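You operate a simulated robot arm through the tools that you are given. There is no shell and no other tool.

Carry out the task below with a simulated two-armed robot. There is one attempt and no reset: what you move stays moved.

## Task
Open the front left lower door of the near machine, take the blue block from the top of the trial bench and put it on the floor behind the front left lower door of the near machine, then shut the door. Then put two of the pink can with a loose valve cups from the top of the trial bench on the top of the long steel bench. The order counts. Set down upright: pink can with a loose valve cup.

The check looks at the end state, three seconds after you hand in, the way a careful person would. Anything else that was tipped, shoved, dropped, spilled or broken makes it a failure.

## Robot
Two 7-joint arms with fingered hands on one trunk, on a base that moves. Base frame: it is fixed to the floor where the robot stands at the start and does not move with it; the origin is under the middle of the robot, x ahead of it, y to its left, z up. Lengths are in mm, angles in rad, forces in N, time in s.
The left shoulder is at the start at [70, 154, 772], the right one opposite. With the tool pointing down near the work surface each hand reaches from about 100 to 800 mm from the robot's upright axis, wherever it stands, measured 20 degrees to its own side. Places, roughly: blue block [500, -4750, 1000]; floor behind the front left lower door of the near [940, 160, 120]; front left lower door of the near machine [800, 200, 400]; pink can with a loose valve cup (5x5x14 cm) [700, -5000, 900]; top of the long steel bench [3700, -2200, 900]. Payload 3.9 kg a hand.
The tool frame of a hand sits at the grasp point between the pads (the TCP): z along the fingers, y along the line on which they close. The tips reach 30 mm beyond it. The gripper opens to 104 mm; its body begins 35 mm behind the TCP. The gripper is a hand of 4 fingers: y runs from the thumb to the fingers, the wrist lies at [-17, -104, -178] in the tool frame, and closing takes about 1.5 s.
Orientation is that of the tool frame in the base frame, as [roll, pitch, yaw] about the fixed x, y, z axes, in that order (R = Rz(yaw) Ry(pitch) Rx(roll)). With the fingers straight down and the wrist toward the robot, the tool's x, y and z point along [0, 1, 0], [1, 0, 0] and [0, 0, -1] of the base frame.

## Interface
- The arms move only by the tool apply_moves. It takes "left_steps", "right_steps" or both (then of equal length, played together; a hand with none holds still); each is a list of rows, each an object (a shift or turn left out is 0, a gripper value left out holds the last) with "delta_pos": the shift along the tool's x, y, z in mm, a list of three; "rot": the turn, a rotation vector about the tool's x, y, z in rad, a list of three. In form: [{"delta_pos": [x, y, z], "rot": [ax, ay, az]}, ...]. A call has 1 to 20 rows; each row shifts and turns the commanded pose from where the row before left it, along the tool's axes as they then stand. "left_hand" and "right_hand" are, for a hand that has rows, the gripper command, from -1 (shut) to 1 (fully open), values between in proportion, set as the call begins (left out, the last holds). Rows are played at 5 a second. More than 50 mm and 0.15 rad between two rows, or a gripper value outside its range, and nothing of the call is played. Where a pose cannot be reached the arm comes as near as it can. A force on the tool above 40 N (or 10 N above the force at the start of the call, whichever is more), or a blocked arm, ends the call early, and 0.2 s more pass. Each finger travels about 72 mm/s and halts on what it meets, pressing with about 32 N; the grip force reading is that of the motor and also rises with nothing between the fingers. The clock runs only during rows and for 0.2 s after the last one: add rows that do not move to give the fingers time. The reply holds the time, the measured pose of the TCP, the force on the tool along the base axes, the opening and the grip force, in the units named above and with some noise, with the torque about the TCP (base axes, N m) and any sound that the robot's microphone picked up.
- Cameras (640 x 400 px; columns grow to the right, rows downward): "scene" is now at [132.8, 18.8, 997.9]; the picture's right is [0.25, -0.97, 0.00], its down [-0.59, -0.15, -0.79] and it looks along [0.77, 0.20, -0.61] (base axes); focal length 274 px, centre (320, 200). "left" rides on the left gripper at [-66, -90, -126] in its tool frame; the picture's right is [-0.78, -0.30, 0.56], its down [0.57, -0.70, 0.42] and it looks along [0.27, 0.65, 0.71] (tool axes); focal length 275 px, centre (320, 200). "right" rides on the right gripper at [66, -90, -126] in its tool frame; the picture's right is [-0.78, 0.30, -0.56], its down [-0.57, -0.70, 0.42] and it looks along [-0.26, 0.65, 0.71] (tool axes); focal length 275 px, centre (320, 200). There is no depth. A picture from a camera that has moved, and an enlarged one, comes with that camera's place and axes in the base frame and with its lens.
- camera(camera): a new picture of that camera. It takes no simulated time.
- raise_lower(by): slides the trunk up (or, below 0, down) by that many mm; the arms and the scene camera ride with it, the base frame stays. It gives what a move gives, with no picture.
- base_move(legs): drives the robot by 1 to 6 legs, each [ahead, turn to the left] in mm and rad, along the robot's own axes; the way and the turn of a leg run together, so that a leg with both is an arc; at most 1500 mm and 3.142 rad a leg. The arms and the cameras ride along, it lands a little off, and it stops where it bumps. It gives what a move gives.
- set_grasp(shape, hand): the hand has 4 fingers and takes this shape, open, in about a second: jaw (thumb against the fingers, like two jaws); tri (thumb and two fingers); tip (a fingertip pinch); poke (one finger out to press); point (the index stretched); flat (the hand flat); cup (the hand cupped); fist (a fist). The gripper value then closes the fingers along that shape, each until it touches; the sizes above hold for jaw. It gives what a move gives, with no picture.
- head_to(pan, tilt): turns the head with the scene camera to pan (to the left, within 1.501 rad either way) and tilt (down, from -0.506 to 1.204), counted from straight ahead of the robot. It gives what a move gives.
- enlarge(camera, box): a new picture of the part [left, top, right, bottom] of that camera's present view, enlarged. It takes no simulated time.
- job_done(): hands the job in; it is judged then, once.

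Places have to be worked out from the pictures, the camera data and where the tool is seen. Open the grippers and draw the arms clear of the work before you hand the job in, unless the task says otherwise.

The tools are called after "Emit:" by a JSON object that holds its "method" and its "body". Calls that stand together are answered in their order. apply_moves: Moves the arms, as the interface text tells. Its arguments: {"type":"object","properties":{"left_steps":{"type":"array","items":{"type":"object","properties":{"delta_pos":{"type":"array","items":{"type":"number"}},"rot":{"type":"array","items":{"type":"number"}}}}},"left_hand":{"type":"number"},"right_steps":{"type":"array","items":{"type":"object","properties":{"delta_pos":{"type":"array","items":{"type":"number"}},"rot":{"type":"array","items":{"type":"number"}}}}},"right_hand":{"type":"number"}},"required":[]} The other tools are called the same way: raise_lower (by) moves the trunk up or down; set_grasp (shape, hand) gives the hand a shape; base_move (legs) drives the base; head_to (pan, tilt) turns the head that bears the scene camera; camera (camera) takes a picture; enlarge (camera, box) takes an enlarged picture of a part of a camera's view; job_done () hands the job in.

At the start:

```text
t: 0.0
left_tcp_pos: [496.2, 376.1, 639.3]
left_orientation: [-3.14, 0.001, 1.57]
left_wrist_force: [-0.5, -0.3, 0.1]
left_wrist_torque: [0.03, 0.02, -0.01]
left_width: 103.5
left_finger_force: 0.0
left_shape: jaw
right_tcp_pos: [598.5, -96.1, 731.5]
right_orientation: [-3.141, 0.001, 1.57]
right_wrist_force: [0.4, 0.9, -0.7]
right_wrist_torque: [0.07, 0.01, 0.0]
right_width: 103.7
right_finger_force: 0.0
right_shape: jaw
trunk travel left (down, up): [-225.0, 715.0]
robot x, y, heading: [1.9, -1.8, 0.0]
head pan, tilt (commanded): [0.248, 0.653]
```

scene: 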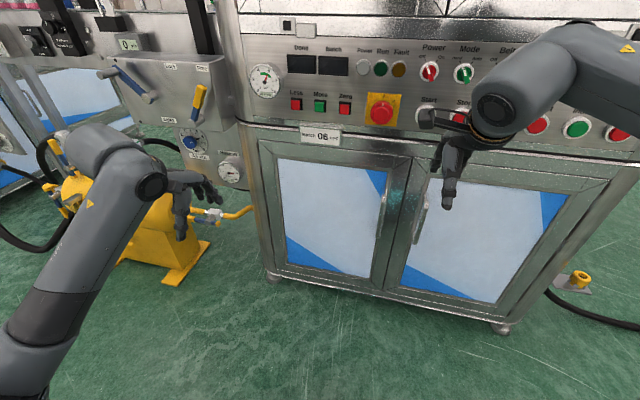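
right: 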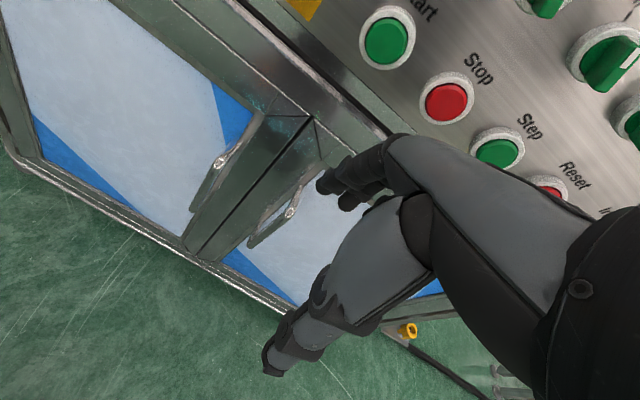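
left: 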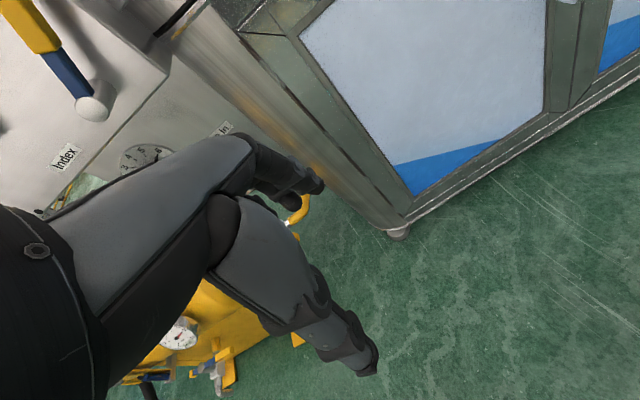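

I begin with a closer look at the left lower door and its handle on the machine ahead.

Emit:
{"method": "enlarge", "body": {"camera": "scene", "box": [240, 110, 480, 310]}}

Emit:
{"method": "enlarge", "body": {"camera": "right", "box": [120, 60, 380, 300]}}

Emit:
{"method": "camera", "body": {"camera": "scene"}}

```text
2.00 times, centred on (360, 210) of scene
camera zoom: at [132.8, 18.8, 997.9], right [0.25, -0.97, 0.0], down [-0.59, -0.15, -0.79], along [0.77, 0.2, -0.61], focal length 548 px, centre (240, 180)
```

zoom: 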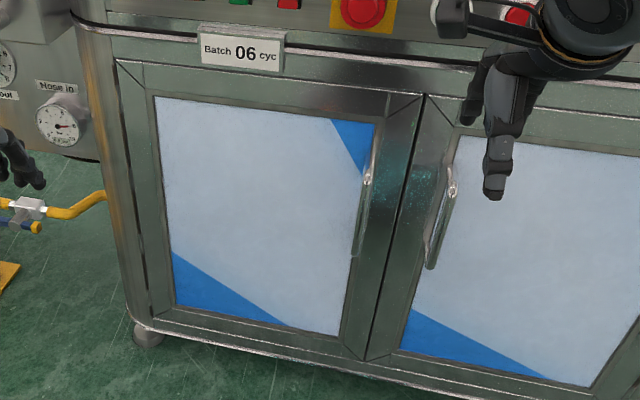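

```text
1.67 times, centred on (250, 180) of right
camera zoom: at [507.4, -32.1, 857.1], right [0.3, -0.78, 0.56], down [-0.7, -0.57, -0.42], along [0.65, -0.26, -0.71], focal length 459 px, centre (437, 233)
```

zoom: 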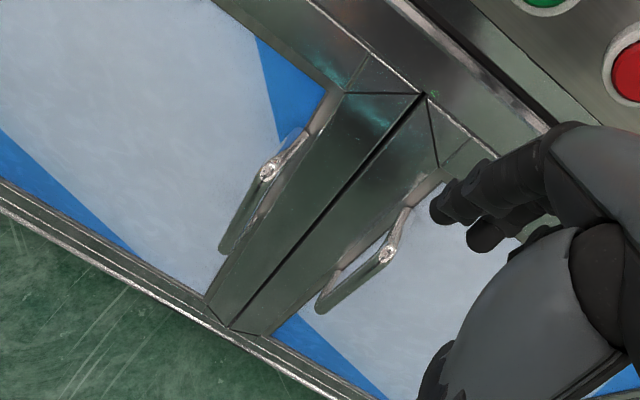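

```text
taken
camera scene: at [132.8, 18.8, 997.9], right [0.25, -0.97, 0.0], down [-0.59, -0.15, -0.79], along [0.77, 0.2, -0.61], focal length 274 px, centre (320, 200)
```

scene: 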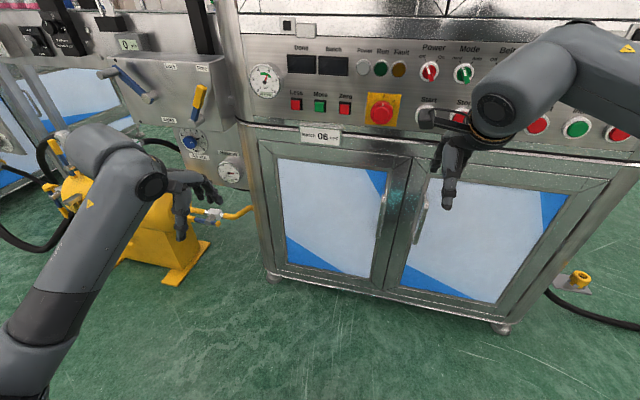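

The handle of the left door appears to be a vertical bar near [715, 0, 430–600], standing about 60 mm off a door plane at x≈785, with the hinge at the left (y≈370). I move both hands back from the machine to get room to turn the left hand forward.

Emit:
{"method": "apply_moves", "body": {"left_steps": [{"delta_pos": [-30, -26, 0]}, {"delta_pos": [-30, -26, 0]}, {"delta_pos": [-30, -26, 0]}, {"delta_pos": [-30, -26, 0]}], "right_steps": [{"delta_pos": [-40, -28, 0]}, {"delta_pos": [-40, -28, 0]}, {"delta_pos": [-40, -28, 0]}, {"delta_pos": [-40, -28, 0]}]}}

```text
t: 1.0
left_tcp_pos: [449.3, 267.7, 626.0]
left_orientation: [3.141, -0.001, 1.57]
left_wrist_force: [-0.5, 0.3, -0.4]
left_wrist_torque: [0.0, 0.03, 0.01]
left_width: 103.9
left_finger_force: 0.1
left_shape: jaw
left hand out of reach, approached as far as the arm can: row 3, 4
right_tcp_pos: [485.5, -258.9, 730.8]
right_orientation: [-3.14, 0.0, 1.574]
right_wrist_force: [0.0, 0.5, 0.3]
right_wrist_torque: [0.01, -0.01, 0.04]
right_width: 103.6
right_finger_force: 0.0
right_shape: jaw
trunk travel left (down, up): [-225.0, 715.0]
robot x, y, heading: [-3.5, 2.3, 0.002]
head pan, tilt (commanded): [0.248, 0.653]
```

The left hand ran short of room close to the body, but it is still fine. Now I turn the left hand so its fingers point forward, closing sideways.

Emit:
{"method": "apply_moves", "body": {"left_steps": [{"rot": [-0.0864, 0.0864, 0.0864]}, {"rot": [-0.0864, 0.0864, 0.0864]}, {"rot": [-0.0864, 0.0864, 0.0864]}, {"rot": [-0.0864, 0.0864, 0.0864]}, {"rot": [-0.0864, 0.0864, 0.0864]}, {"rot": [-0.0864, 0.0864, 0.0864]}, {"rot": [-0.0864, 0.0864, 0.0864]}, {"rot": [-0.0864, 0.0864, 0.0864]}, {"rot": [-0.0864, 0.0864, 0.0864]}, {"rot": [-0.0864, 0.0864, 0.0864]}, {"rot": [-0.0864, 0.0864, 0.0864]}, {"rot": [-0.0864, 0.0864, 0.0864]}, {"rot": [-0.0864, 0.0864, 0.0864]}, {"rot": [-0.0864, 0.0864, 0.0864]}]}}

Emit:
{"method": "camera", "body": {"camera": "scene"}}

Emit:
{"method": "camera", "body": {"camera": "left"}}

```text
t: 1.8
left_tcp_pos: [452.8, 321.7, 641.6]
left_orientation: [2.972, -0.468, 1.411]
left_wrist_force: [-0.2, -1.0, 0.5]
left_wrist_torque: [0.01, -0.01, -0.01]
left_width: 103.9
left_finger_force: 0.1
left_shape: jaw
left hand out of reach, approached as far as the arm can: row 3
right_tcp_pos: [485.7, -258.6, 730.4]
right_orientation: [-3.141, 0.002, 1.571]
right_wrist_force: [0.4, 0.3, -0.6]
right_wrist_torque: [0.03, -0.01, 0.01]
right_width: 103.6
right_finger_force: 0.0
right_shape: jaw
trunk travel left (down, up): [-225.0, 715.0]
robot x, y, heading: [-2.1, -2.0, -0.002]
head pan, tilt (commanded): [0.248, 0.653]
stopped in row 3 (left hand): the arm was blocked; the commanded pose is now the measured one
```

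```text
taken
camera scene: at [132.8, 18.3, 997.9], right [0.25, -0.97, 0.0], down [-0.59, -0.15, -0.79], along [0.77, 0.2, -0.61], focal length 274 px, centre (320, 200)
```

scene: 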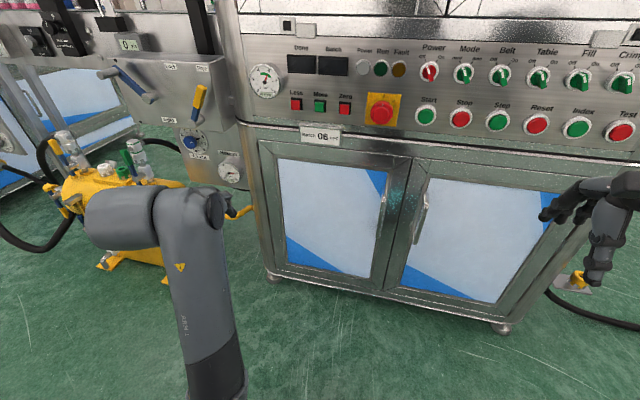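

```text
taken
camera left: at [328.3, 232.0, 707.4], right [-0.26, -0.39, -0.88], down [-0.49, 0.84, -0.22], along [0.83, 0.38, -0.41], focal length 275 px, centre (320, 200)
```

left: 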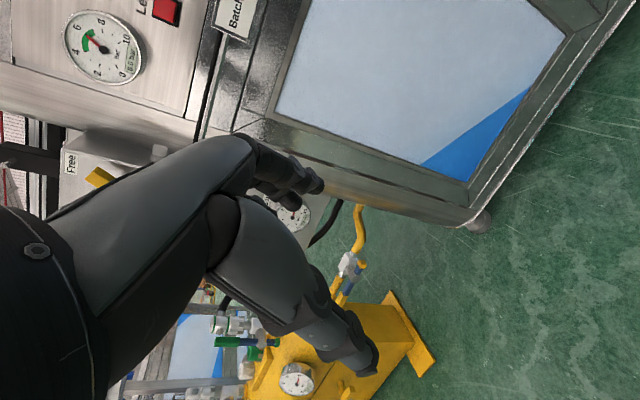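

The arm was folded too tightly there, so I first extend the left hand forward and then carry on turning it.

Emit:
{"method": "apply_moves", "body": {"left_steps": [{"delta_pos": [-21.5, 37.7, 10.6]}, {"delta_pos": [-21.5, 37.7, 10.6]}, {"delta_pos": [-21.5, 37.7, 10.6]}, {"rot": [-0.1006, 0.0749, 0.0756]}, {"rot": [-0.1006, 0.0749, 0.0756]}, {"rot": [-0.1006, 0.0749, 0.0756]}, {"rot": [-0.1006, 0.0749, 0.0756]}, {"rot": [-0.1006, 0.0749, 0.0756]}, {"rot": [-0.1006, 0.0749, 0.0756]}, {"rot": [-0.1006, 0.0749, 0.0756]}, {"rot": [-0.1006, 0.0749, 0.0756]}, {"rot": [-0.1006, 0.0749, 0.0756]}, {"rot": [-0.1006, 0.0749, 0.0756]}, {"rot": [-0.1006, 0.0749, 0.0756]}]}}

Emit:
{"method": "camera", "body": {"camera": "scene"}}

Emit:
{"method": "camera", "body": {"camera": "left"}}

```text
t: 4.8
left_tcp_pos: [560.8, 249.9, 601.5]
left_orientation: [1.691, -1.564, 1.446]
left_wrist_force: [0.3, 0.4, -0.6]
left_wrist_torque: [0.0, -0.01, -0.01]
left_width: 104.0
left_finger_force: 0.0
left_shape: jaw
right_tcp_pos: [486.5, -257.9, 730.0]
right_orientation: [-3.14, 0.001, 1.571]
right_wrist_force: [0.5, 1.2, -0.1]
right_wrist_torque: [-0.01, 0.02, -0.01]
right_width: 103.8
right_finger_force: 0.1
right_shape: jaw
trunk travel left (down, up): [-225.0, 715.0]
robot x, y, heading: [2.3, -0.2, 0.001]
head pan, tilt (commanded): [0.248, 0.653]
```

```text
taken
camera scene: at [132.8, 18.9, 997.8], right [0.25, -0.97, 0.0], down [-0.59, -0.15, -0.79], along [0.77, 0.2, -0.61], focal length 274 px, centre (320, 200)
```

scene: 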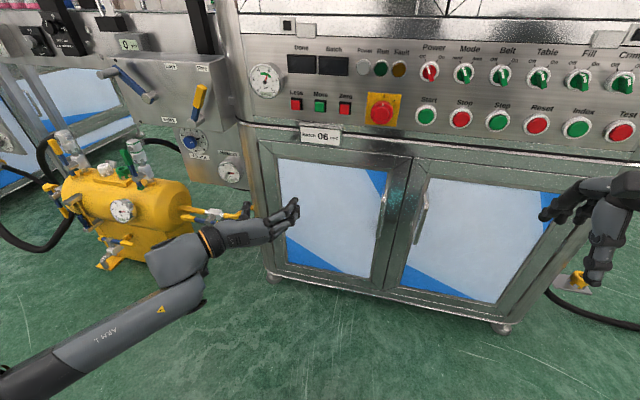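

```text
taken
camera left: at [435.7, 339.5, 533.6], right [0.56, 0.29, -0.78], down [0.43, 0.7, 0.57], along [0.71, -0.65, 0.27], focal length 275 px, centre (320, 200)
```

left: 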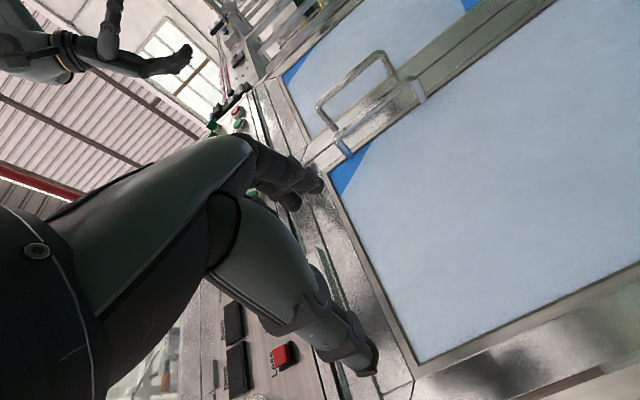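

The hand now points forward. I zoom in on the handle from this side view.

Emit:
{"method": "enlarge", "body": {"camera": "left", "box": [280, 30, 480, 180]}}

Emit:
{"method": "enlarge", "body": {"camera": "scene", "box": [340, 150, 460, 290]}}

```text
2.67 times, centred on (380, 105) of left
camera zoom: at [435.7, 339.5, 533.6], right [0.56, 0.29, -0.78], down [0.43, 0.7, 0.57], along [0.71, -0.65, 0.27], focal length 734 px, centre (160, 453)
```

zoom: 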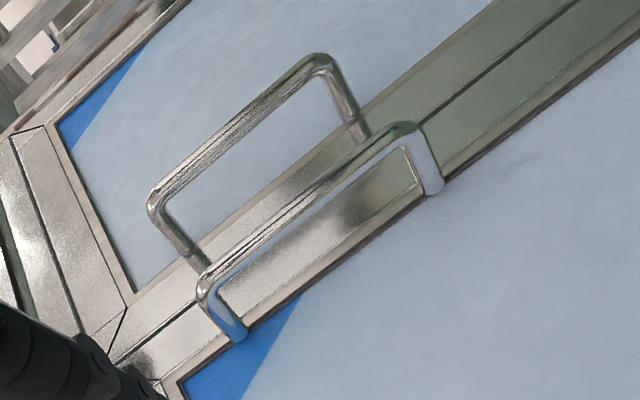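

```text
2.86 times, centred on (400, 220) of scene
camera zoom: at [132.8, 18.9, 997.8], right [0.25, -0.97, 0.0], down [-0.59, -0.15, -0.79], along [0.77, 0.2, -0.61], focal length 782 px, centre (91, 143)
```

zoom: 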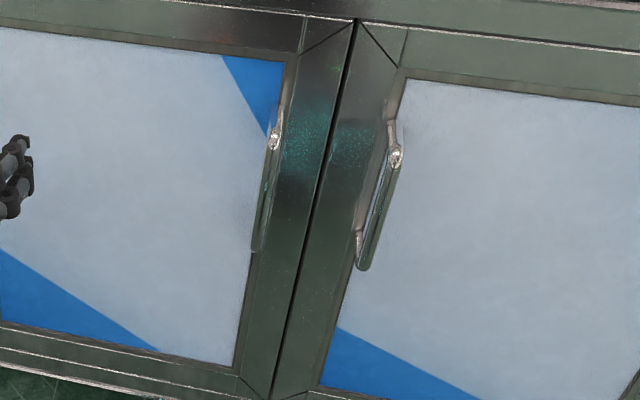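

The handle is a U-shaped bar at x≈711, y≈2, z from 440 to 577, with the door face at x≈760; the right door's bar is at y≈-100. I bring the left hand in front of the bar's middle with a reduced opening.

Emit:
{"method": "apply_moves", "body": {"left_steps": [{"delta_pos": [-15.2, 41.3, 0]}, {"delta_pos": [-15.2, 41.3, 0]}, {"delta_pos": [-15.2, 41.3, 0]}, {"delta_pos": [-15.2, 41.3, 0]}, {"delta_pos": [-15.2, 41.3, 0]}, {"delta_pos": [-15.2, 41.3, 0]}, {"delta_pos": [0, 0, 35]}, {"delta_pos": [0, 0, 35]}], "left_hand": 0.4}}

Emit:
{"method": "camera", "body": {"camera": "scene"}}

Emit:
{"method": "camera", "body": {"camera": "left"}}

```text
t: 6.6
left_tcp_pos: [630.2, 1.3, 510.5]
left_orientation: [1.396, -1.567, 1.743]
left_wrist_force: [0.5, 0.5, -0.5]
left_wrist_torque: [0.0, 0.0, 0.02]
left_width: 73.1
left_finger_force: 0.0
left_shape: jaw
right_tcp_pos: [485.0, -258.7, 730.1]
right_orientation: [-3.141, 0.0, 1.571]
right_wrist_force: [-0.4, 0.1, -0.1]
right_wrist_torque: [-0.02, -0.02, -0.01]
right_width: 103.6
right_finger_force: 0.0
right_shape: jaw
trunk travel left (down, up): [-225.0, 715.0]
robot x, y, heading: [-0.2, 0.2, -0.002]
head pan, tilt (commanded): [0.248, 0.653]
```

```text
taken
camera scene: at [132.9, 18.6, 997.8], right [0.25, -0.97, 0.0], down [-0.59, -0.15, -0.79], along [0.77, 0.2, -0.61], focal length 274 px, centre (320, 200)
```

scene: 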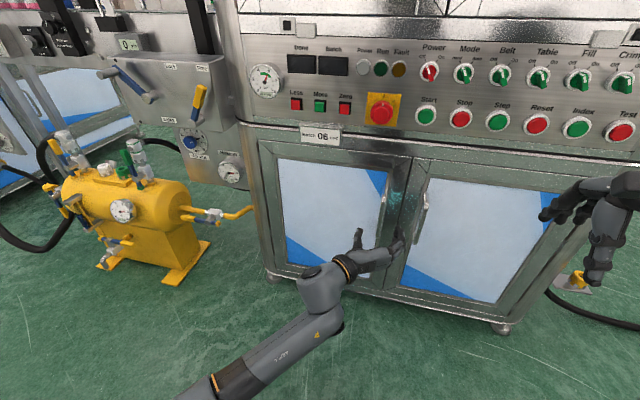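

```text
taken
camera left: at [505.4, 90.9, 442.7], right [0.56, 0.29, -0.78], down [0.43, 0.7, 0.57], along [0.71, -0.65, 0.27], focal length 275 px, centre (320, 200)
```

left: 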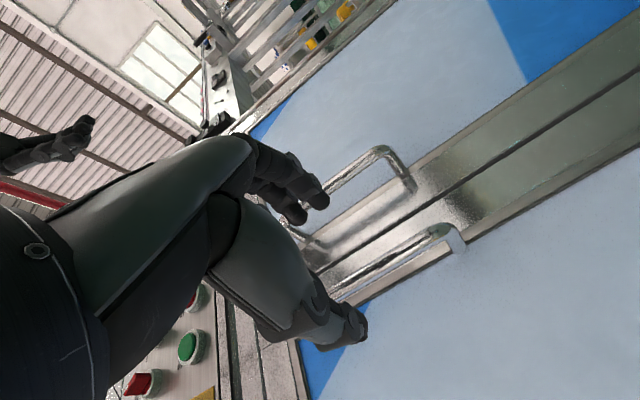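

The left bar lies between thumb and fingers in the picture. I advance 82 mm so the bar sits at the grasp point, then close.

Emit:
{"method": "apply_moves", "body": {"left_steps": [{"delta_pos": [0, 0, 30]}, {"delta_pos": [0, 0, 30]}, {"delta_pos": [0, 0, 22]}]}}

Emit:
{"method": "enlarge", "body": {"camera": "left", "box": [200, 100, 480, 370]}}

Emit:
{"method": "enlarge", "body": {"camera": "scene", "box": [300, 150, 460, 310]}}

```text
t: 7.4
left_tcp_pos: [712.3, 1.1, 510.1]
left_orientation: [1.776, -1.565, 1.364]
left_wrist_force: [-0.2, 0.9, 0.0]
left_wrist_torque: [0.01, -0.01, 0.0]
left_width: 73.3
left_finger_force: 0.1
left_shape: jaw
right_tcp_pos: [487.2, -258.0, 729.8]
right_orientation: [-3.141, 0.001, 1.569]
right_wrist_force: [0.4, 0.3, -0.7]
right_wrist_torque: [0.0, 0.0, 0.0]
right_width: 103.5
right_finger_force: 0.1
right_shape: jaw
trunk travel left (down, up): [-225.0, 715.0]
robot x, y, heading: [0.4, 2.4, 0.001]
head pan, tilt (commanded): [0.248, 0.653]
```

```text
1.48 times, centred on (340, 235) of left
camera zoom: at [587.5, 90.2, 442.9], right [0.56, 0.29, -0.78], down [0.43, 0.7, 0.57], along [0.71, -0.65, 0.27], focal length 408 px, centre (290, 148)
```

zoom: 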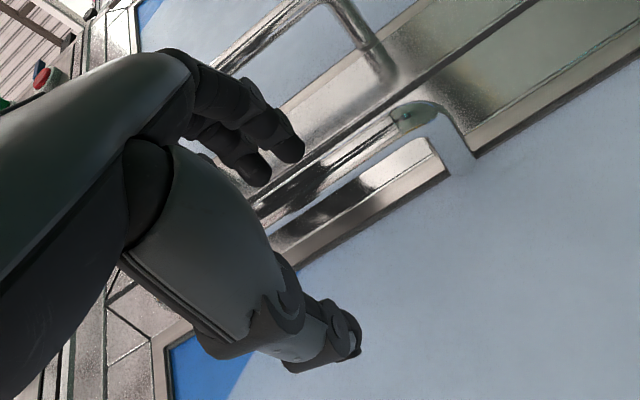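

```text
2.50 times, centred on (380, 230) of scene
camera zoom: at [132.8, 18.6, 997.8], right [0.25, -0.97, 0.0], down [-0.59, -0.15, -0.79], along [0.77, 0.2, -0.61], focal length 684 px, centre (170, 125)
```

zoom: 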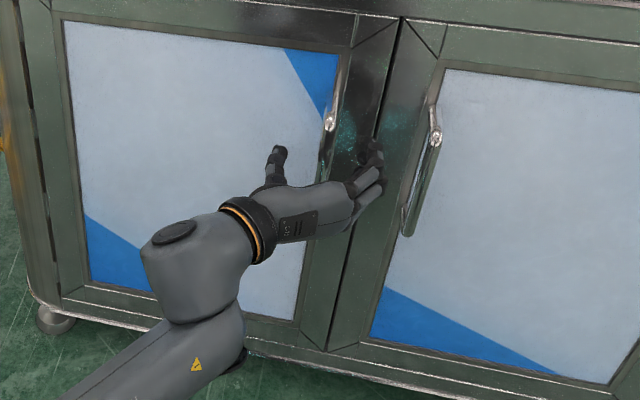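

The bar runs between the thumb and the fingers. I close the hand on it and give the fingers time.

Emit:
{"method": "apply_moves", "body": {"left_steps": [{"delta_pos": [0, 0, 0]}, {"delta_pos": [0, 0, 0]}, {"delta_pos": [0, 0, 0]}, {"delta_pos": [0, 0, 0]}, {"delta_pos": [0, 0, 0]}, {"delta_pos": [0, 0, 0]}, {"delta_pos": [0, 0, 0]}], "left_hand": -1}}

Emit:
{"method": "enlarge", "body": {"camera": "left", "box": [200, 100, 480, 370]}}

Emit:
{"method": "enlarge", "body": {"camera": "scene", "box": [300, 150, 460, 310]}}

```text
t: 9.0
left_tcp_pos: [712.9, 2.0, 512.3]
left_orientation: [1.899, -1.564, 1.24]
left_wrist_force: [1.2, 1.0, -0.7]
left_wrist_torque: [0.11, 0.01, -0.02]
left_width: 0.0
left_finger_force: 31.8
left_shape: jaw
right_tcp_pos: [486.2, -258.8, 730.6]
right_orientation: [-3.14, 0.001, 1.572]
right_wrist_force: [-0.9, -0.7, 0.8]
right_wrist_torque: [-0.02, 0.01, -0.03]
right_width: 103.8
right_finger_force: 0.1
right_shape: jaw
trunk travel left (down, up): [-225.0, 715.0]
robot x, y, heading: [0.7, 0.8, -0.003]
head pan, tilt (commanded): [0.248, 0.653]
```

```text
1.48 times, centred on (340, 235) of left
camera zoom: at [587.4, 90.5, 443.2], right [0.56, 0.29, -0.78], down [0.43, 0.7, 0.57], along [0.71, -0.65, 0.27], focal length 408 px, centre (290, 148)
```

zoom: 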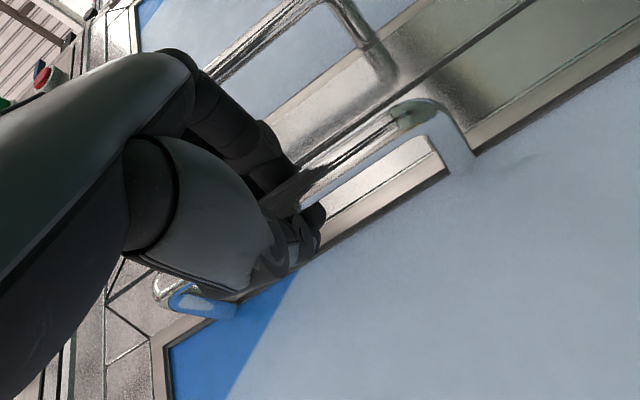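

```text
2.50 times, centred on (380, 230) of scene
camera zoom: at [132.8, 18.8, 997.9], right [0.25, -0.97, 0.0], down [-0.59, -0.15, -0.79], along [0.77, 0.2, -0.61], focal length 684 px, centre (170, 125)
```

zoom: 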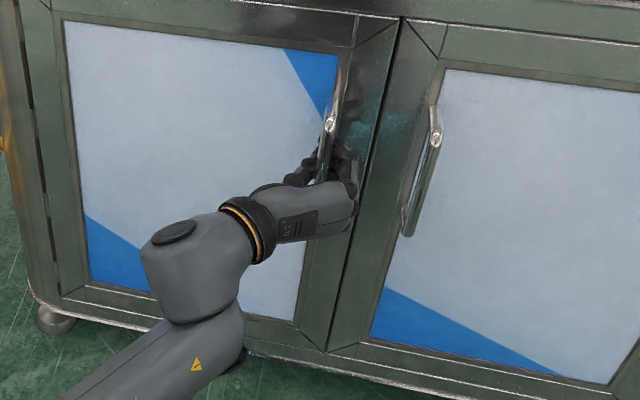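

The fingers enclose the bar. I pull gently along the hinge arc (hinge near [770, 362]) a few rows and watch the force.

Emit:
{"method": "apply_moves", "body": {"left_steps": [{"delta_pos": [0, -3.4, -18], "rot": [-0.05, 0, 0]}, {"delta_pos": [0, -3.4, -18], "rot": [-0.05, 0, 0]}, {"delta_pos": [0, -3.4, -18], "rot": [-0.05, 0, 0]}]}}

Emit:
{"method": "camera", "body": {"camera": "scene"}}

```text
t: 9.8
left_tcp_pos: [658.0, 14.2, 511.8]
left_orientation: [1.57, -1.567, 1.417]
left_wrist_force: [-0.7, -2.7, -2.4]
left_wrist_torque: [0.11, -0.01, -0.04]
left_width: 0.2
left_finger_force: 32.0
left_shape: jaw
right_tcp_pos: [487.0, -258.6, 731.0]
right_orientation: [3.141, 0.0, 1.572]
right_wrist_force: [0.0, 0.0, 0.1]
right_wrist_torque: [0.02, 0.0, -0.01]
right_width: 103.8
right_finger_force: 0.0
right_shape: jaw
trunk travel left (down, up): [-225.0, 715.0]
robot x, y, heading: [3.8, -2.9, 0.001]
head pan, tilt (commanded): [0.248, 0.653]
```

```text
taken
camera scene: at [132.9, 18.5, 997.8], right [0.25, -0.97, 0.0], down [-0.59, -0.15, -0.79], along [0.77, 0.2, -0.61], focal length 274 px, centre (320, 200)
```

scene: 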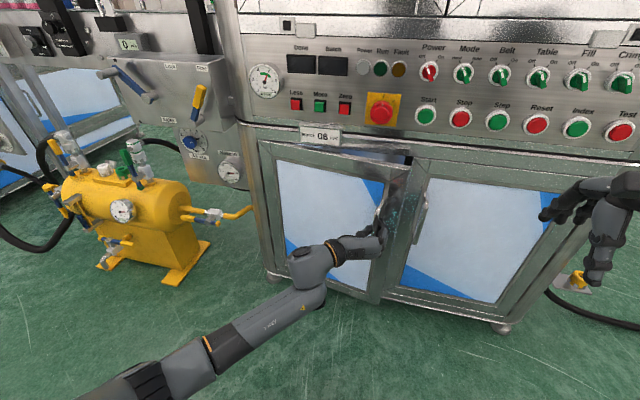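

The door is swinging open with little force. I carry on along the arc.

Emit:
{"method": "apply_moves", "body": {"left_steps": [{"delta_pos": [0, -5, -26.8], "rot": [-0.075, 0, 0]}, {"delta_pos": [0, -5, -26.8], "rot": [-0.075, 0, 0]}, {"delta_pos": [0, -5, -26.8], "rot": [-0.075, 0, 0]}, {"delta_pos": [0, -5, -26.8], "rot": [-0.075, 0, 0]}, {"delta_pos": [0, -5, -26.8], "rot": [-0.075, 0, 0]}, {"delta_pos": [0, -5, -26.8], "rot": [-0.075, 0, 0]}]}}

Emit:
{"method": "camera", "body": {"camera": "scene"}}

```text
t: 11.2
left_tcp_pos: [518.6, 96.4, 512.3]
left_orientation: [0.697, -1.565, 1.841]
left_wrist_force: [-4.2, -4.6, -2.1]
left_wrist_torque: [0.11, -0.04, -0.05]
left_width: 0.0
left_finger_force: 32.0
left_shape: jaw
right_tcp_pos: [485.1, -257.8, 731.1]
right_orientation: [3.141, 0.001, 1.572]
right_wrist_force: [0.5, 0.7, -0.1]
right_wrist_torque: [0.0, -0.01, 0.0]
right_width: 103.4
right_finger_force: 0.2
right_shape: jaw
trunk travel left (down, up): [-225.0, 715.0]
robot x, y, heading: [1.2, -1.4, -0.004]
head pan, tilt (commanded): [0.248, 0.653]
```

```text
taken
camera scene: at [132.4, 18.6, 997.9], right [0.25, -0.97, 0.0], down [-0.59, -0.15, -0.8], along [0.77, 0.2, -0.61], focal length 274 px, centre (320, 200)
```

scene: 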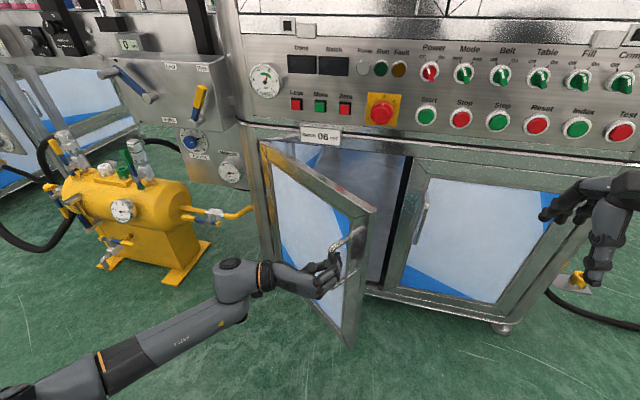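

The door is about 35° open and the hand follows well. I continue along the same arc.

Emit:
{"method": "apply_moves", "body": {"left_steps": [{"delta_pos": [0, -5, -26.8], "rot": [-0.075, 0, 0]}, {"delta_pos": [0, -5, -26.8], "rot": [-0.075, 0, 0]}, {"delta_pos": [0, -5, -26.8], "rot": [-0.075, 0, 0]}, {"delta_pos": [0, -5, -26.8], "rot": [-0.075, 0, 0]}, {"delta_pos": [0, -5, -26.8], "rot": [-0.075, 0, 0]}, {"delta_pos": [0, -5, -26.8], "rot": [-0.075, 0, 0]}, {"delta_pos": [0, -5, -26.8], "rot": [-0.075, 0, 0]}, {"delta_pos": [0, -5, -26.8], "rot": [-0.075, 0, 0]}]}}

Emit:
{"method": "camera", "body": {"camera": "scene"}}

```text
t: 13.0
left_tcp_pos: [410.8, 283.1, 511.2]
left_orientation: [0.189, -1.565, 1.75]
left_wrist_force: [8.1, 1.8, 3.0]
left_wrist_torque: [0.05, -0.03, 0.0]
left_width: 0.1
left_finger_force: 32.5
left_shape: jaw
right_tcp_pos: [487.0, -258.7, 729.7]
right_orientation: [-3.141, -0.001, 1.572]
right_wrist_force: [-0.4, 0.2, -0.3]
right_wrist_torque: [-0.04, 0.02, 0.03]
right_width: 103.7
right_finger_force: 0.1
right_shape: jaw
trunk travel left (down, up): [-225.0, 715.0]
robot x, y, heading: [2.4, -1.5, -0.005]
head pan, tilt (commanded): [0.248, 0.653]
```

```text
taken
camera scene: at [133.3, 18.8, 997.8], right [0.25, -0.97, 0.0], down [-0.59, -0.15, -0.79], along [0.77, 0.19, -0.61], focal length 274 px, centre (320, 200)
```

scene: 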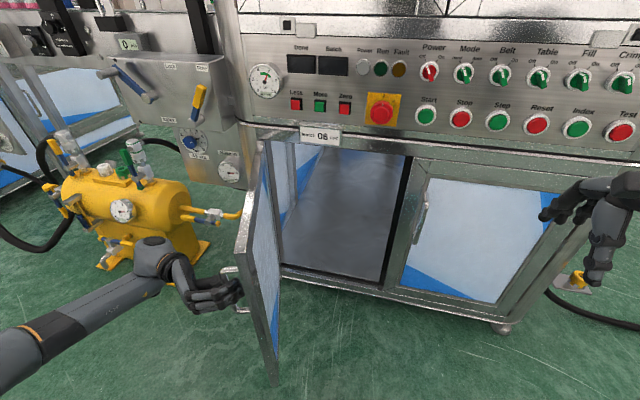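

The door stands near 69°. I push a bit further along the arc to get a wide opening.

Emit:
{"method": "apply_moves", "body": {"left_steps": [{"delta_pos": [0, -5, -26.8], "rot": [-0.075, 0, 0]}, {"delta_pos": [0, -5, -26.8], "rot": [-0.075, 0, 0]}, {"delta_pos": [0, -5, -26.8], "rot": [-0.075, 0, 0]}, {"delta_pos": [0, -5, -26.8], "rot": [-0.075, 0, 0]}]}}

Emit:
{"method": "camera", "body": {"camera": "scene"}}

Emit:
{"method": "camera", "body": {"camera": "left"}}

```text
t: 13.7
left_tcp_pos: [417.5, 338.4, 534.3]
left_orientation: [-1.196, -1.48, 2.974]
left_wrist_force: [-20.8, -0.5, -8.9]
left_wrist_torque: [0.22, -0.01, 0.28]
left_width: 0.0
left_finger_force: 32.2
left_shape: jaw
left hand out of reach, approached as far as the arm can: row 3
right_tcp_pos: [485.9, -254.7, 730.3]
right_orientation: [3.14, 0.001, 1.576]
right_wrist_force: [-0.3, -0.7, 0.1]
right_wrist_torque: [0.02, 0.01, 0.01]
right_width: 103.7
right_finger_force: 0.0
right_shape: jaw
trunk travel left (down, up): [-225.0, 715.0]
robot x, y, heading: [-1.1, -2.8, 0.008]
head pan, tilt (commanded): [0.248, 0.653]
stopped in row 3 (left hand): the force on the tool passed its limit at 82 N (the readings are from after the stop); the commanded pose is now the measured one
```

```text
taken
camera scene: at [131.2, 19.8, 997.8], right [0.25, -0.97, 0.0], down [-0.59, -0.15, -0.8], along [0.77, 0.2, -0.61], focal length 274 px, centre (320, 200)
```

scene: 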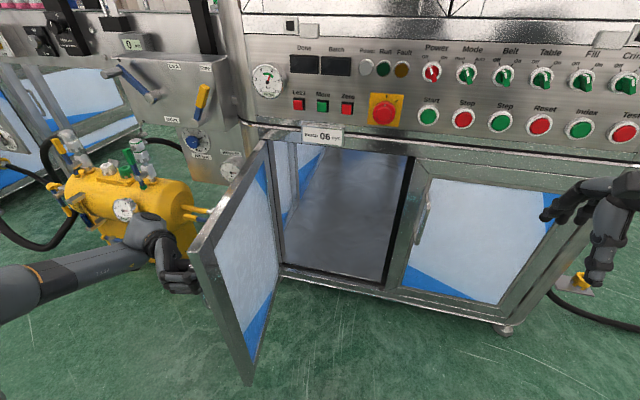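

```text
taken
camera left: at [486.4, 477.8, 471.0], right [0.47, -0.49, -0.73], down [0.72, -0.26, 0.64], along [-0.51, -0.83, 0.23], focal length 275 px, centre (320, 200)
```

left: 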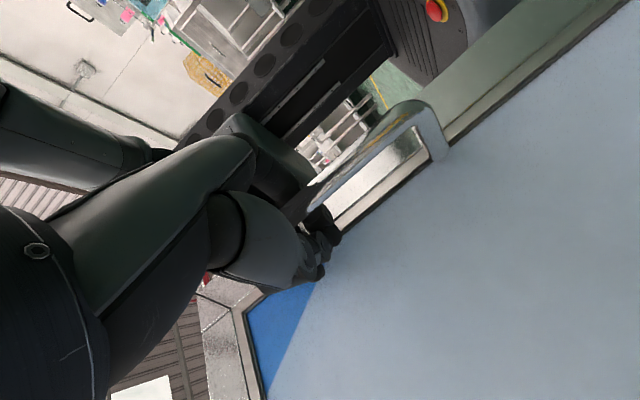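

The arm reached its limit with the door near 85° open. I release the bar by opening the hand in place first.

Emit:
{"method": "apply_moves", "body": {"left_steps": [{"delta_pos": [0, 0, 0]}, {"delta_pos": [0, 0, 0]}, {"delta_pos": [0, 0, 0]}, {"delta_pos": [0, 0, 0]}, {"delta_pos": [0, 0, 0]}, {"delta_pos": [0, 0, 0]}, {"delta_pos": [0, 0, 0]}], "left_hand": 1}}

Emit:
{"method": "camera", "body": {"camera": "left"}}

Emit:
{"method": "camera", "body": {"camera": "scene"}}

```text
t: 15.3
left_tcp_pos: [421.6, 338.0, 538.0]
left_orientation: [-1.183, -1.474, 2.963]
left_wrist_force: [0.4, 0.2, -0.6]
left_wrist_torque: [0.0, -0.01, 0.03]
left_width: 103.6
left_finger_force: 0.1
left_shape: jaw
right_tcp_pos: [486.7, -255.6, 730.6]
right_orientation: [3.141, -0.002, 1.574]
right_wrist_force: [-0.2, -0.2, 0.1]
right_wrist_torque: [0.0, -0.03, -0.01]
right_width: 103.8
right_finger_force: 0.1
right_shape: jaw
trunk travel left (down, up): [-225.0, 715.0]
robot x, y, heading: [0.0, 1.8, 0.004]
head pan, tilt (commanded): [0.248, 0.653]
```

```text
taken
camera left: at [489.7, 477.4, 473.3], right [0.48, -0.5, -0.73], down [0.72, -0.26, 0.65], along [-0.51, -0.83, 0.23], focal length 275 px, centre (320, 200)
```

left: 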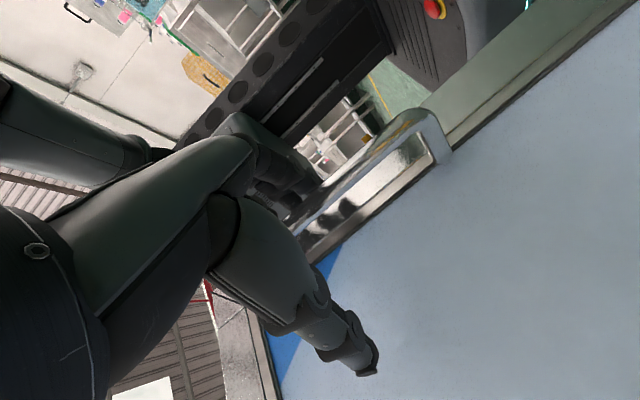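

```text
taken
camera scene: at [132.3, 19.3, 997.9], right [0.25, -0.97, 0.0], down [-0.59, -0.15, -0.79], along [0.77, 0.2, -0.61], focal length 274 px, centre (320, 200)
```

scene: 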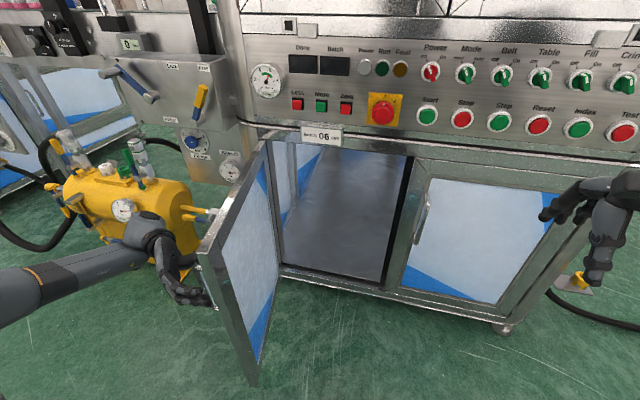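

The bar is now free inside the open hand. I back the hand straight out away from the door.

Emit:
{"method": "apply_moves", "body": {"left_steps": [{"delta_pos": [0, 0, -20]}, {"delta_pos": [0, 0, -20]}, {"delta_pos": [0, 0, -20]}]}}

Emit:
{"method": "camera", "body": {"camera": "left"}}

Emit:
{"method": "camera", "body": {"camera": "scene"}}

```text
t: 16.1
left_tcp_pos: [417.0, 355.7, 534.8]
left_orientation: [-1.195, -1.471, 2.975]
left_wrist_force: [-0.3, -0.3, 0.1]
left_wrist_torque: [0.0, -0.01, -0.01]
left_width: 103.9
left_finger_force: 0.1
left_shape: jaw
left hand out of reach, approached as far as the arm can: row 1, 2, 3
right_tcp_pos: [486.5, -256.3, 730.5]
right_orientation: [-3.141, 0.0, 1.575]
right_wrist_force: [0.0, 0.3, 0.0]
right_wrist_torque: [0.0, 0.02, 0.01]
right_width: 103.8
right_finger_force: 0.1
right_shape: jaw
trunk travel left (down, up): [-225.0, 715.0]
robot x, y, heading: [-0.6, -0.2, 0.003]
head pan, tilt (commanded): [0.248, 0.653]
```

```text
taken
camera left: at [484.7, 495.8, 470.9], right [0.48, -0.5, -0.72], down [0.71, -0.26, 0.65], along [-0.51, -0.83, 0.23], focal length 275 px, centre (320, 200)
```

left: 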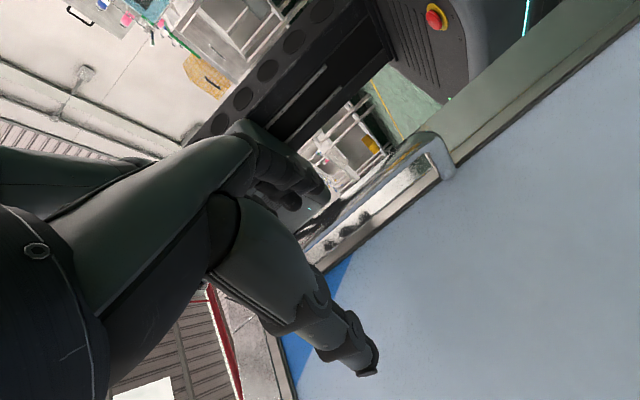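

```text
taken
camera scene: at [132.3, 19.4, 997.8], right [0.25, -0.97, 0.0], down [-0.59, -0.15, -0.79], along [0.77, 0.2, -0.61], focal length 274 px, centre (320, 200)
```

scene: 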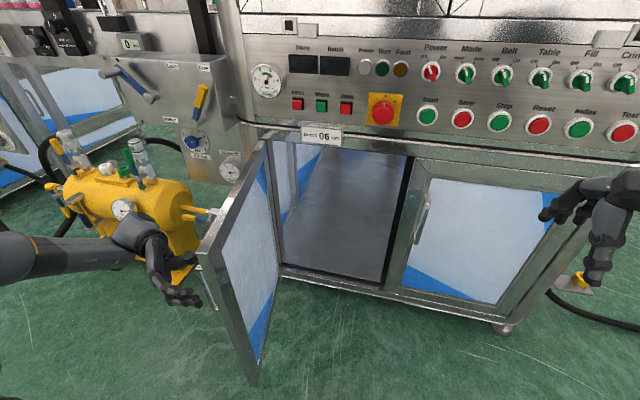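

The hand backed out about 18 mm and then ran out of reach. I turn it back about the vertical toward forward, which brings the wrist nearer and lets the retreat finish.

Emit:
{"method": "apply_moves", "body": {"left_steps": [{"rot": [0.12, 0, 0]}, {"rot": [0.12, 0, 0]}, {"rot": [0.12, 0, 0]}, {"rot": [0.12, 0, 0]}]}}

Emit:
{"method": "camera", "body": {"camera": "left"}}

Emit:
{"method": "camera", "body": {"camera": "scene"}}

```text
t: 17.1
left_tcp_pos: [415.9, 356.9, 534.4]
left_orientation: [-0.73, -1.474, 2.992]
left_wrist_force: [0.5, 0.1, -0.9]
left_wrist_torque: [-0.02, 0.03, 0.02]
left_width: 103.7
left_finger_force: 0.1
left_shape: jaw
right_tcp_pos: [487.3, -255.0, 729.5]
right_orientation: [3.141, 0.0, 1.573]
right_wrist_force: [0.9, -0.4, 0.8]
right_wrist_torque: [-0.01, 0.01, -0.01]
right_width: 103.7
right_finger_force: 0.4
right_shape: jaw
trunk travel left (down, up): [-225.0, 715.0]
robot x, y, heading: [1.4, 0.3, 0.004]
head pan, tilt (commanded): [0.248, 0.653]
```

```text
taken
camera left: at [412.6, 508.2, 463.9], right [0.66, -0.25, -0.71], down [0.75, 0.13, 0.65], along [-0.07, -0.96, 0.28], focal length 275 px, centre (320, 200)
```

left: 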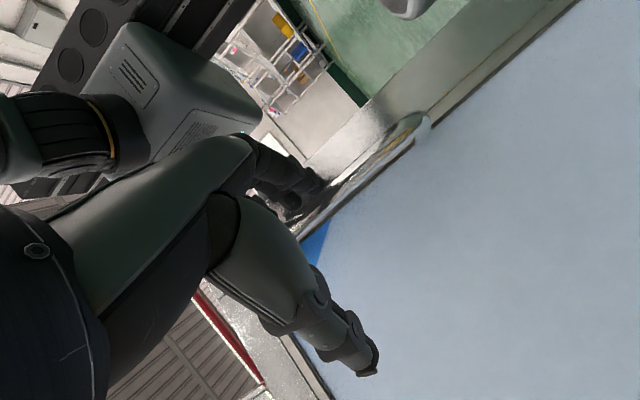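

```text
taken
camera scene: at [132.2, 19.2, 997.9], right [0.25, -0.97, 0.0], down [-0.59, -0.15, -0.79], along [0.77, 0.2, -0.61], focal length 274 px, centre (320, 200)
```

scene: 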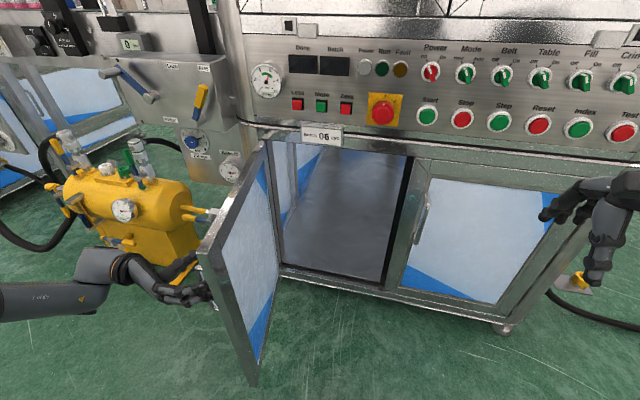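

Now the hand is in reach again; I pull it straight back off the bar.

Emit:
{"method": "apply_moves", "body": {"left_steps": [{"delta_pos": [0, 0, -25]}, {"delta_pos": [0, 0, -25]}, {"delta_pos": [0, 0, -25]}, {"delta_pos": [0, 0, -25]}]}}

Emit:
{"method": "camera", "body": {"camera": "left"}}

Emit:
{"method": "camera", "body": {"camera": "scene"}}

```text
t: 18.1
left_tcp_pos: [353.9, 433.7, 527.8]
left_orientation: [-0.703, -1.473, 2.963]
left_wrist_force: [0.3, -0.2, 0.6]
left_wrist_torque: [0.04, 0.0, 0.0]
left_width: 104.1
left_finger_force: 0.0
left_shape: jaw
right_tcp_pos: [487.5, -256.9, 729.3]
right_orientation: [-3.14, 0.0, 1.576]
right_wrist_force: [-1.0, 0.7, 0.5]
right_wrist_torque: [-0.01, 0.01, 0.02]
right_width: 103.5
right_finger_force: 0.1
right_shape: jaw
trunk travel left (down, up): [-225.0, 715.0]
robot x, y, heading: [-1.2, -0.0, 0.001]
head pan, tilt (commanded): [0.248, 0.653]
```

```text
taken
camera left: at [349.7, 585.3, 457.0], right [0.66, -0.25, -0.71], down [0.75, 0.13, 0.65], along [-0.07, -0.96, 0.28], focal length 275 px, centre (320, 200)
```

left: 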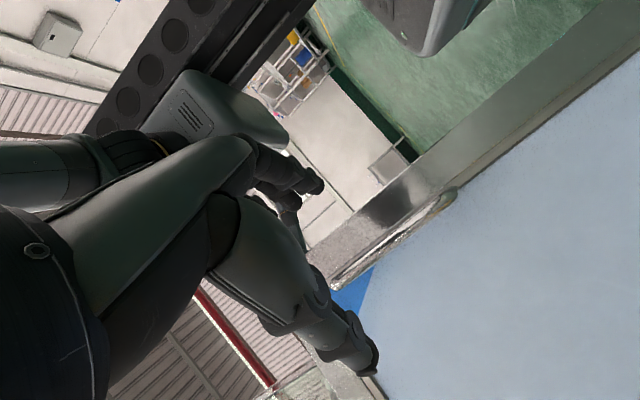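

```text
taken
camera scene: at [132.2, 19.4, 997.9], right [0.25, -0.97, 0.0], down [-0.59, -0.15, -0.79], along [0.77, 0.2, -0.61], focal length 274 px, centre (320, 200)
```

scene: 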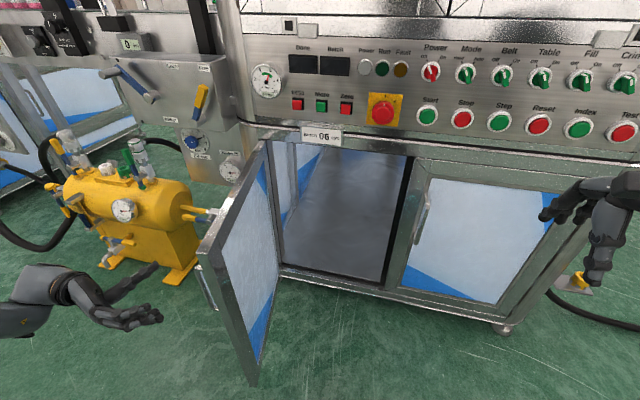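

The left hand is clear of the door. I lift it above the door's top edge so that I can push the door wider from inside with the right hand.

Emit:
{"method": "apply_moves", "body": {"left_steps": [{"delta_pos": [45, 0, 0]}, {"delta_pos": [45, 0, 0]}, {"delta_pos": [45, 0, 0]}, {"delta_pos": [45, 0, 0]}, {"delta_pos": [45, 0, 0]}, {"delta_pos": [45, 0, 0]}]}}

Emit:
{"method": "head_to", "body": {"pan": 0.5, "tilt": 0.8}}

Emit:
{"method": "camera", "body": {"camera": "scene"}}

```text
t: 19.5
left_tcp_pos: [326.6, 437.4, 796.6]
left_orientation: [-0.697, -1.476, 2.958]
left_wrist_force: [-0.6, 0.4, -1.1]
left_wrist_torque: [0.0, -0.02, -0.01]
left_width: 103.8
left_finger_force: 0.1
left_shape: jaw
right_tcp_pos: [486.4, -257.1, 730.8]
right_orientation: [3.141, 0.001, 1.574]
right_wrist_force: [0.3, 1.1, 0.2]
right_wrist_torque: [0.03, 0.01, 0.01]
right_width: 103.9
right_finger_force: 0.2
right_shape: jaw
trunk travel left (down, up): [-225.0, 715.0]
robot x, y, heading: [1.3, -3.4, 0.001]
head pan, tilt (commanded): [0.248, 0.653]
```

```text
t: 20.3
left_tcp_pos: [327.5, 436.7, 797.1]
left_orientation: [-0.717, -1.475, 2.976]
left_wrist_force: [-0.8, 1.0, -0.8]
left_wrist_torque: [-0.02, -0.03, -0.02]
left_width: 104.1
left_finger_force: 0.0
left_shape: jaw
right_tcp_pos: [486.9, -255.9, 729.7]
right_orientation: [3.141, 0.0, 1.574]
right_wrist_force: [0.4, 0.0, 0.0]
right_wrist_torque: [0.01, 0.01, 0.0]
right_width: 103.5
right_finger_force: 0.1
right_shape: jaw
trunk travel left (down, up): [-225.0, 715.0]
robot x, y, heading: [0.7, -0.2, 0.005]
head pan, tilt (commanded): [0.499, 0.799]
```

```text
taken
camera scene: at [119.1, 36.5, 985.5], right [0.48, -0.88, 0.0], down [-0.63, -0.34, -0.7], along [0.61, 0.34, -0.72], focal length 274 px, centre (320, 200)
```

scene: 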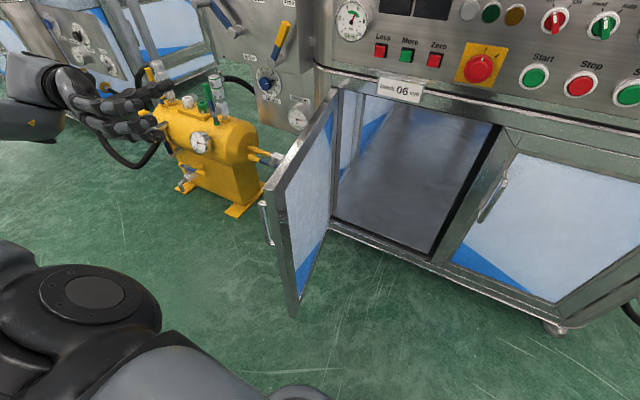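

The left arm is clear above. Now I bring the right hand, pointing down and partly closed, to the inner side of the open door.

Emit:
{"method": "apply_moves", "body": {"right_steps": [{"delta_pos": [40, -2, 13]}, {"delta_pos": [40, -2, 13]}, {"delta_pos": [40, -2, 13]}, {"delta_pos": [40, -2, 13]}, {"delta_pos": [40, -2, 13]}, {"delta_pos": [40, -2, 13]}, {"delta_pos": [40, -2, 13]}, {"delta_pos": [40, -2, 13]}, {"delta_pos": [40, -2, 13]}, {"delta_pos": [40, -2, 13]}], "right_hand": -0.5}}

Emit:
{"method": "camera", "body": {"camera": "scene"}}

```text
t: 22.5
left_tcp_pos: [325.9, 439.1, 795.1]
left_orientation: [-0.695, -1.473, 2.954]
left_wrist_force: [0.5, 0.4, 0.0]
left_wrist_torque: [-0.03, -0.04, 0.02]
left_width: 104.2
left_finger_force: 0.0
left_shape: jaw
right_tcp_pos: [465.2, 145.1, 600.1]
right_orientation: [3.141, 0.002, 1.572]
right_wrist_force: [0.4, -0.6, -0.3]
right_wrist_torque: [0.0, -0.04, 0.01]
right_width: 25.9
right_finger_force: 0.1
right_shape: jaw
trunk travel left (down, up): [-225.0, 715.0]
robot x, y, heading: [-1.7, 0.6, 0.003]
head pan, tilt (commanded): [0.499, 0.799]
```

```text
taken
camera scene: at [119.0, 37.5, 985.5], right [0.48, -0.88, 0.0], down [-0.63, -0.35, -0.7], along [0.61, 0.34, -0.72], focal length 274 px, centre (320, 200)
```

scene: 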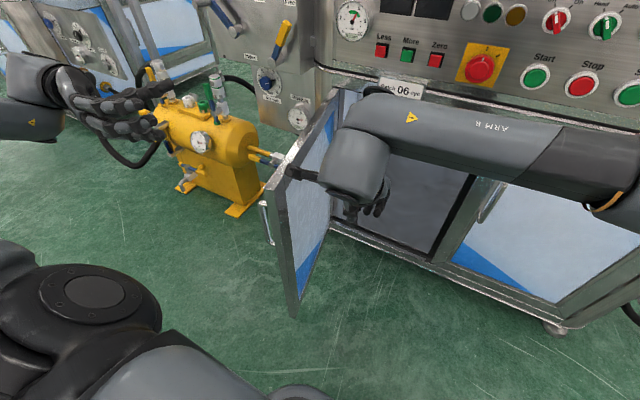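

The right hand is at the inside of the door. I push it to the left gently.

Emit:
{"method": "apply_moves", "body": {"right_steps": [{"delta_pos": [25, 0, 0]}, {"delta_pos": [25, 0, 0]}, {"delta_pos": [25, 0, 0]}, {"delta_pos": [25, 0, 0]}, {"delta_pos": [25, 0, 0]}, {"delta_pos": [25, 0, 0]}, {"delta_pos": [25, 0, 0]}, {"delta_pos": [25, 0, 0]}]}}

Emit:
{"method": "camera", "body": {"camera": "scene"}}

```text
t: 24.4
left_tcp_pos: [327.2, 437.2, 796.7]
left_orientation: [-0.724, -1.473, 2.981]
left_wrist_force: [0.0, 0.1, 0.0]
left_wrist_torque: [0.0, -0.02, 0.0]
left_width: 104.1
left_finger_force: 0.1
left_shape: jaw
right_tcp_pos: [560.8, 277.9, 637.4]
right_orientation: [3.14, -0.066, 1.393]
right_wrist_force: [0.7, -0.7, -0.1]
right_wrist_torque: [0.0, -0.02, -0.01]
right_width: 26.0
right_finger_force: 0.1
right_shape: jaw
trunk travel left (down, up): [-225.0, 715.0]
robot x, y, heading: [1.8, -0.9, 0.003]
head pan, tilt (commanded): [0.499, 0.799]
stopped in row 8 (right hand): the arm was blocked; the commanded pose is now the measured one
```

```text
taken
camera scene: at [119.3, 36.5, 985.5], right [0.48, -0.88, 0.0], down [-0.63, -0.34, -0.7], along [0.61, 0.33, -0.72], focal length 274 px, centre (320, 200)
```

scene: 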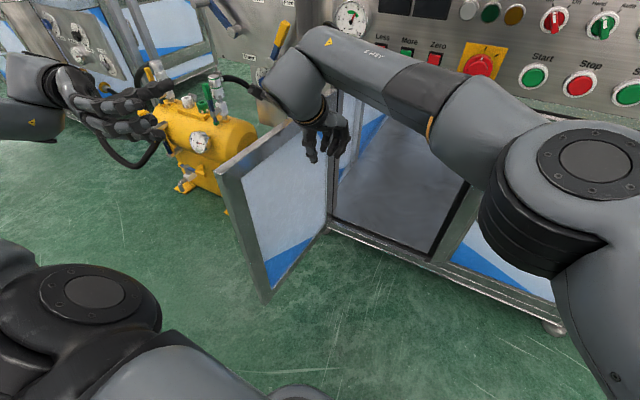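

The door now stands at about 90°, which is enough. I take the right hand back out along the way it came.

Emit:
{"method": "apply_moves", "body": {"right_steps": [{"delta_pos": [-36, -21, -15]}, {"delta_pos": [-36, -21, -15]}, {"delta_pos": [-36, -21, -15]}, {"delta_pos": [-36, -21, -15]}]}}

Emit:
{"method": "camera", "body": {"camera": "scene"}}

```text
t: 25.4
left_tcp_pos: [328.1, 435.5, 796.2]
left_orientation: [-0.708, -1.472, 2.967]
left_wrist_force: [0.4, -0.6, 0.0]
left_wrist_torque: [0.03, -0.01, 0.0]
left_width: 103.8
left_finger_force: 0.0
left_shape: jaw
right_tcp_pos: [449.2, 149.1, 688.1]
right_orientation: [3.135, -0.065, 1.4]
right_wrist_force: [0.6, -0.1, 0.3]
right_wrist_torque: [0.04, -0.02, -0.01]
right_width: 25.9
right_finger_force: 0.1
right_shape: jaw
trunk travel left (down, up): [-225.0, 715.0]
robot x, y, heading: [-0.3, 0.7, 0.004]
head pan, tilt (commanded): [0.499, 0.799]
```

```text
taken
camera scene: at [119.0, 35.8, 985.6], right [0.48, -0.88, 0.0], down [-0.63, -0.34, -0.7], along [0.61, 0.34, -0.72], focal length 274 px, centre (320, 200)
```

scene: 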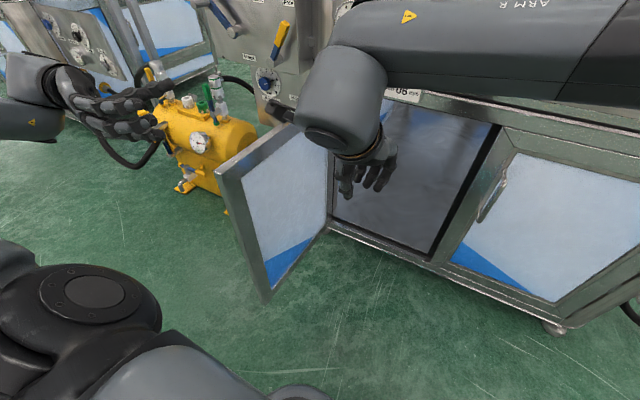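

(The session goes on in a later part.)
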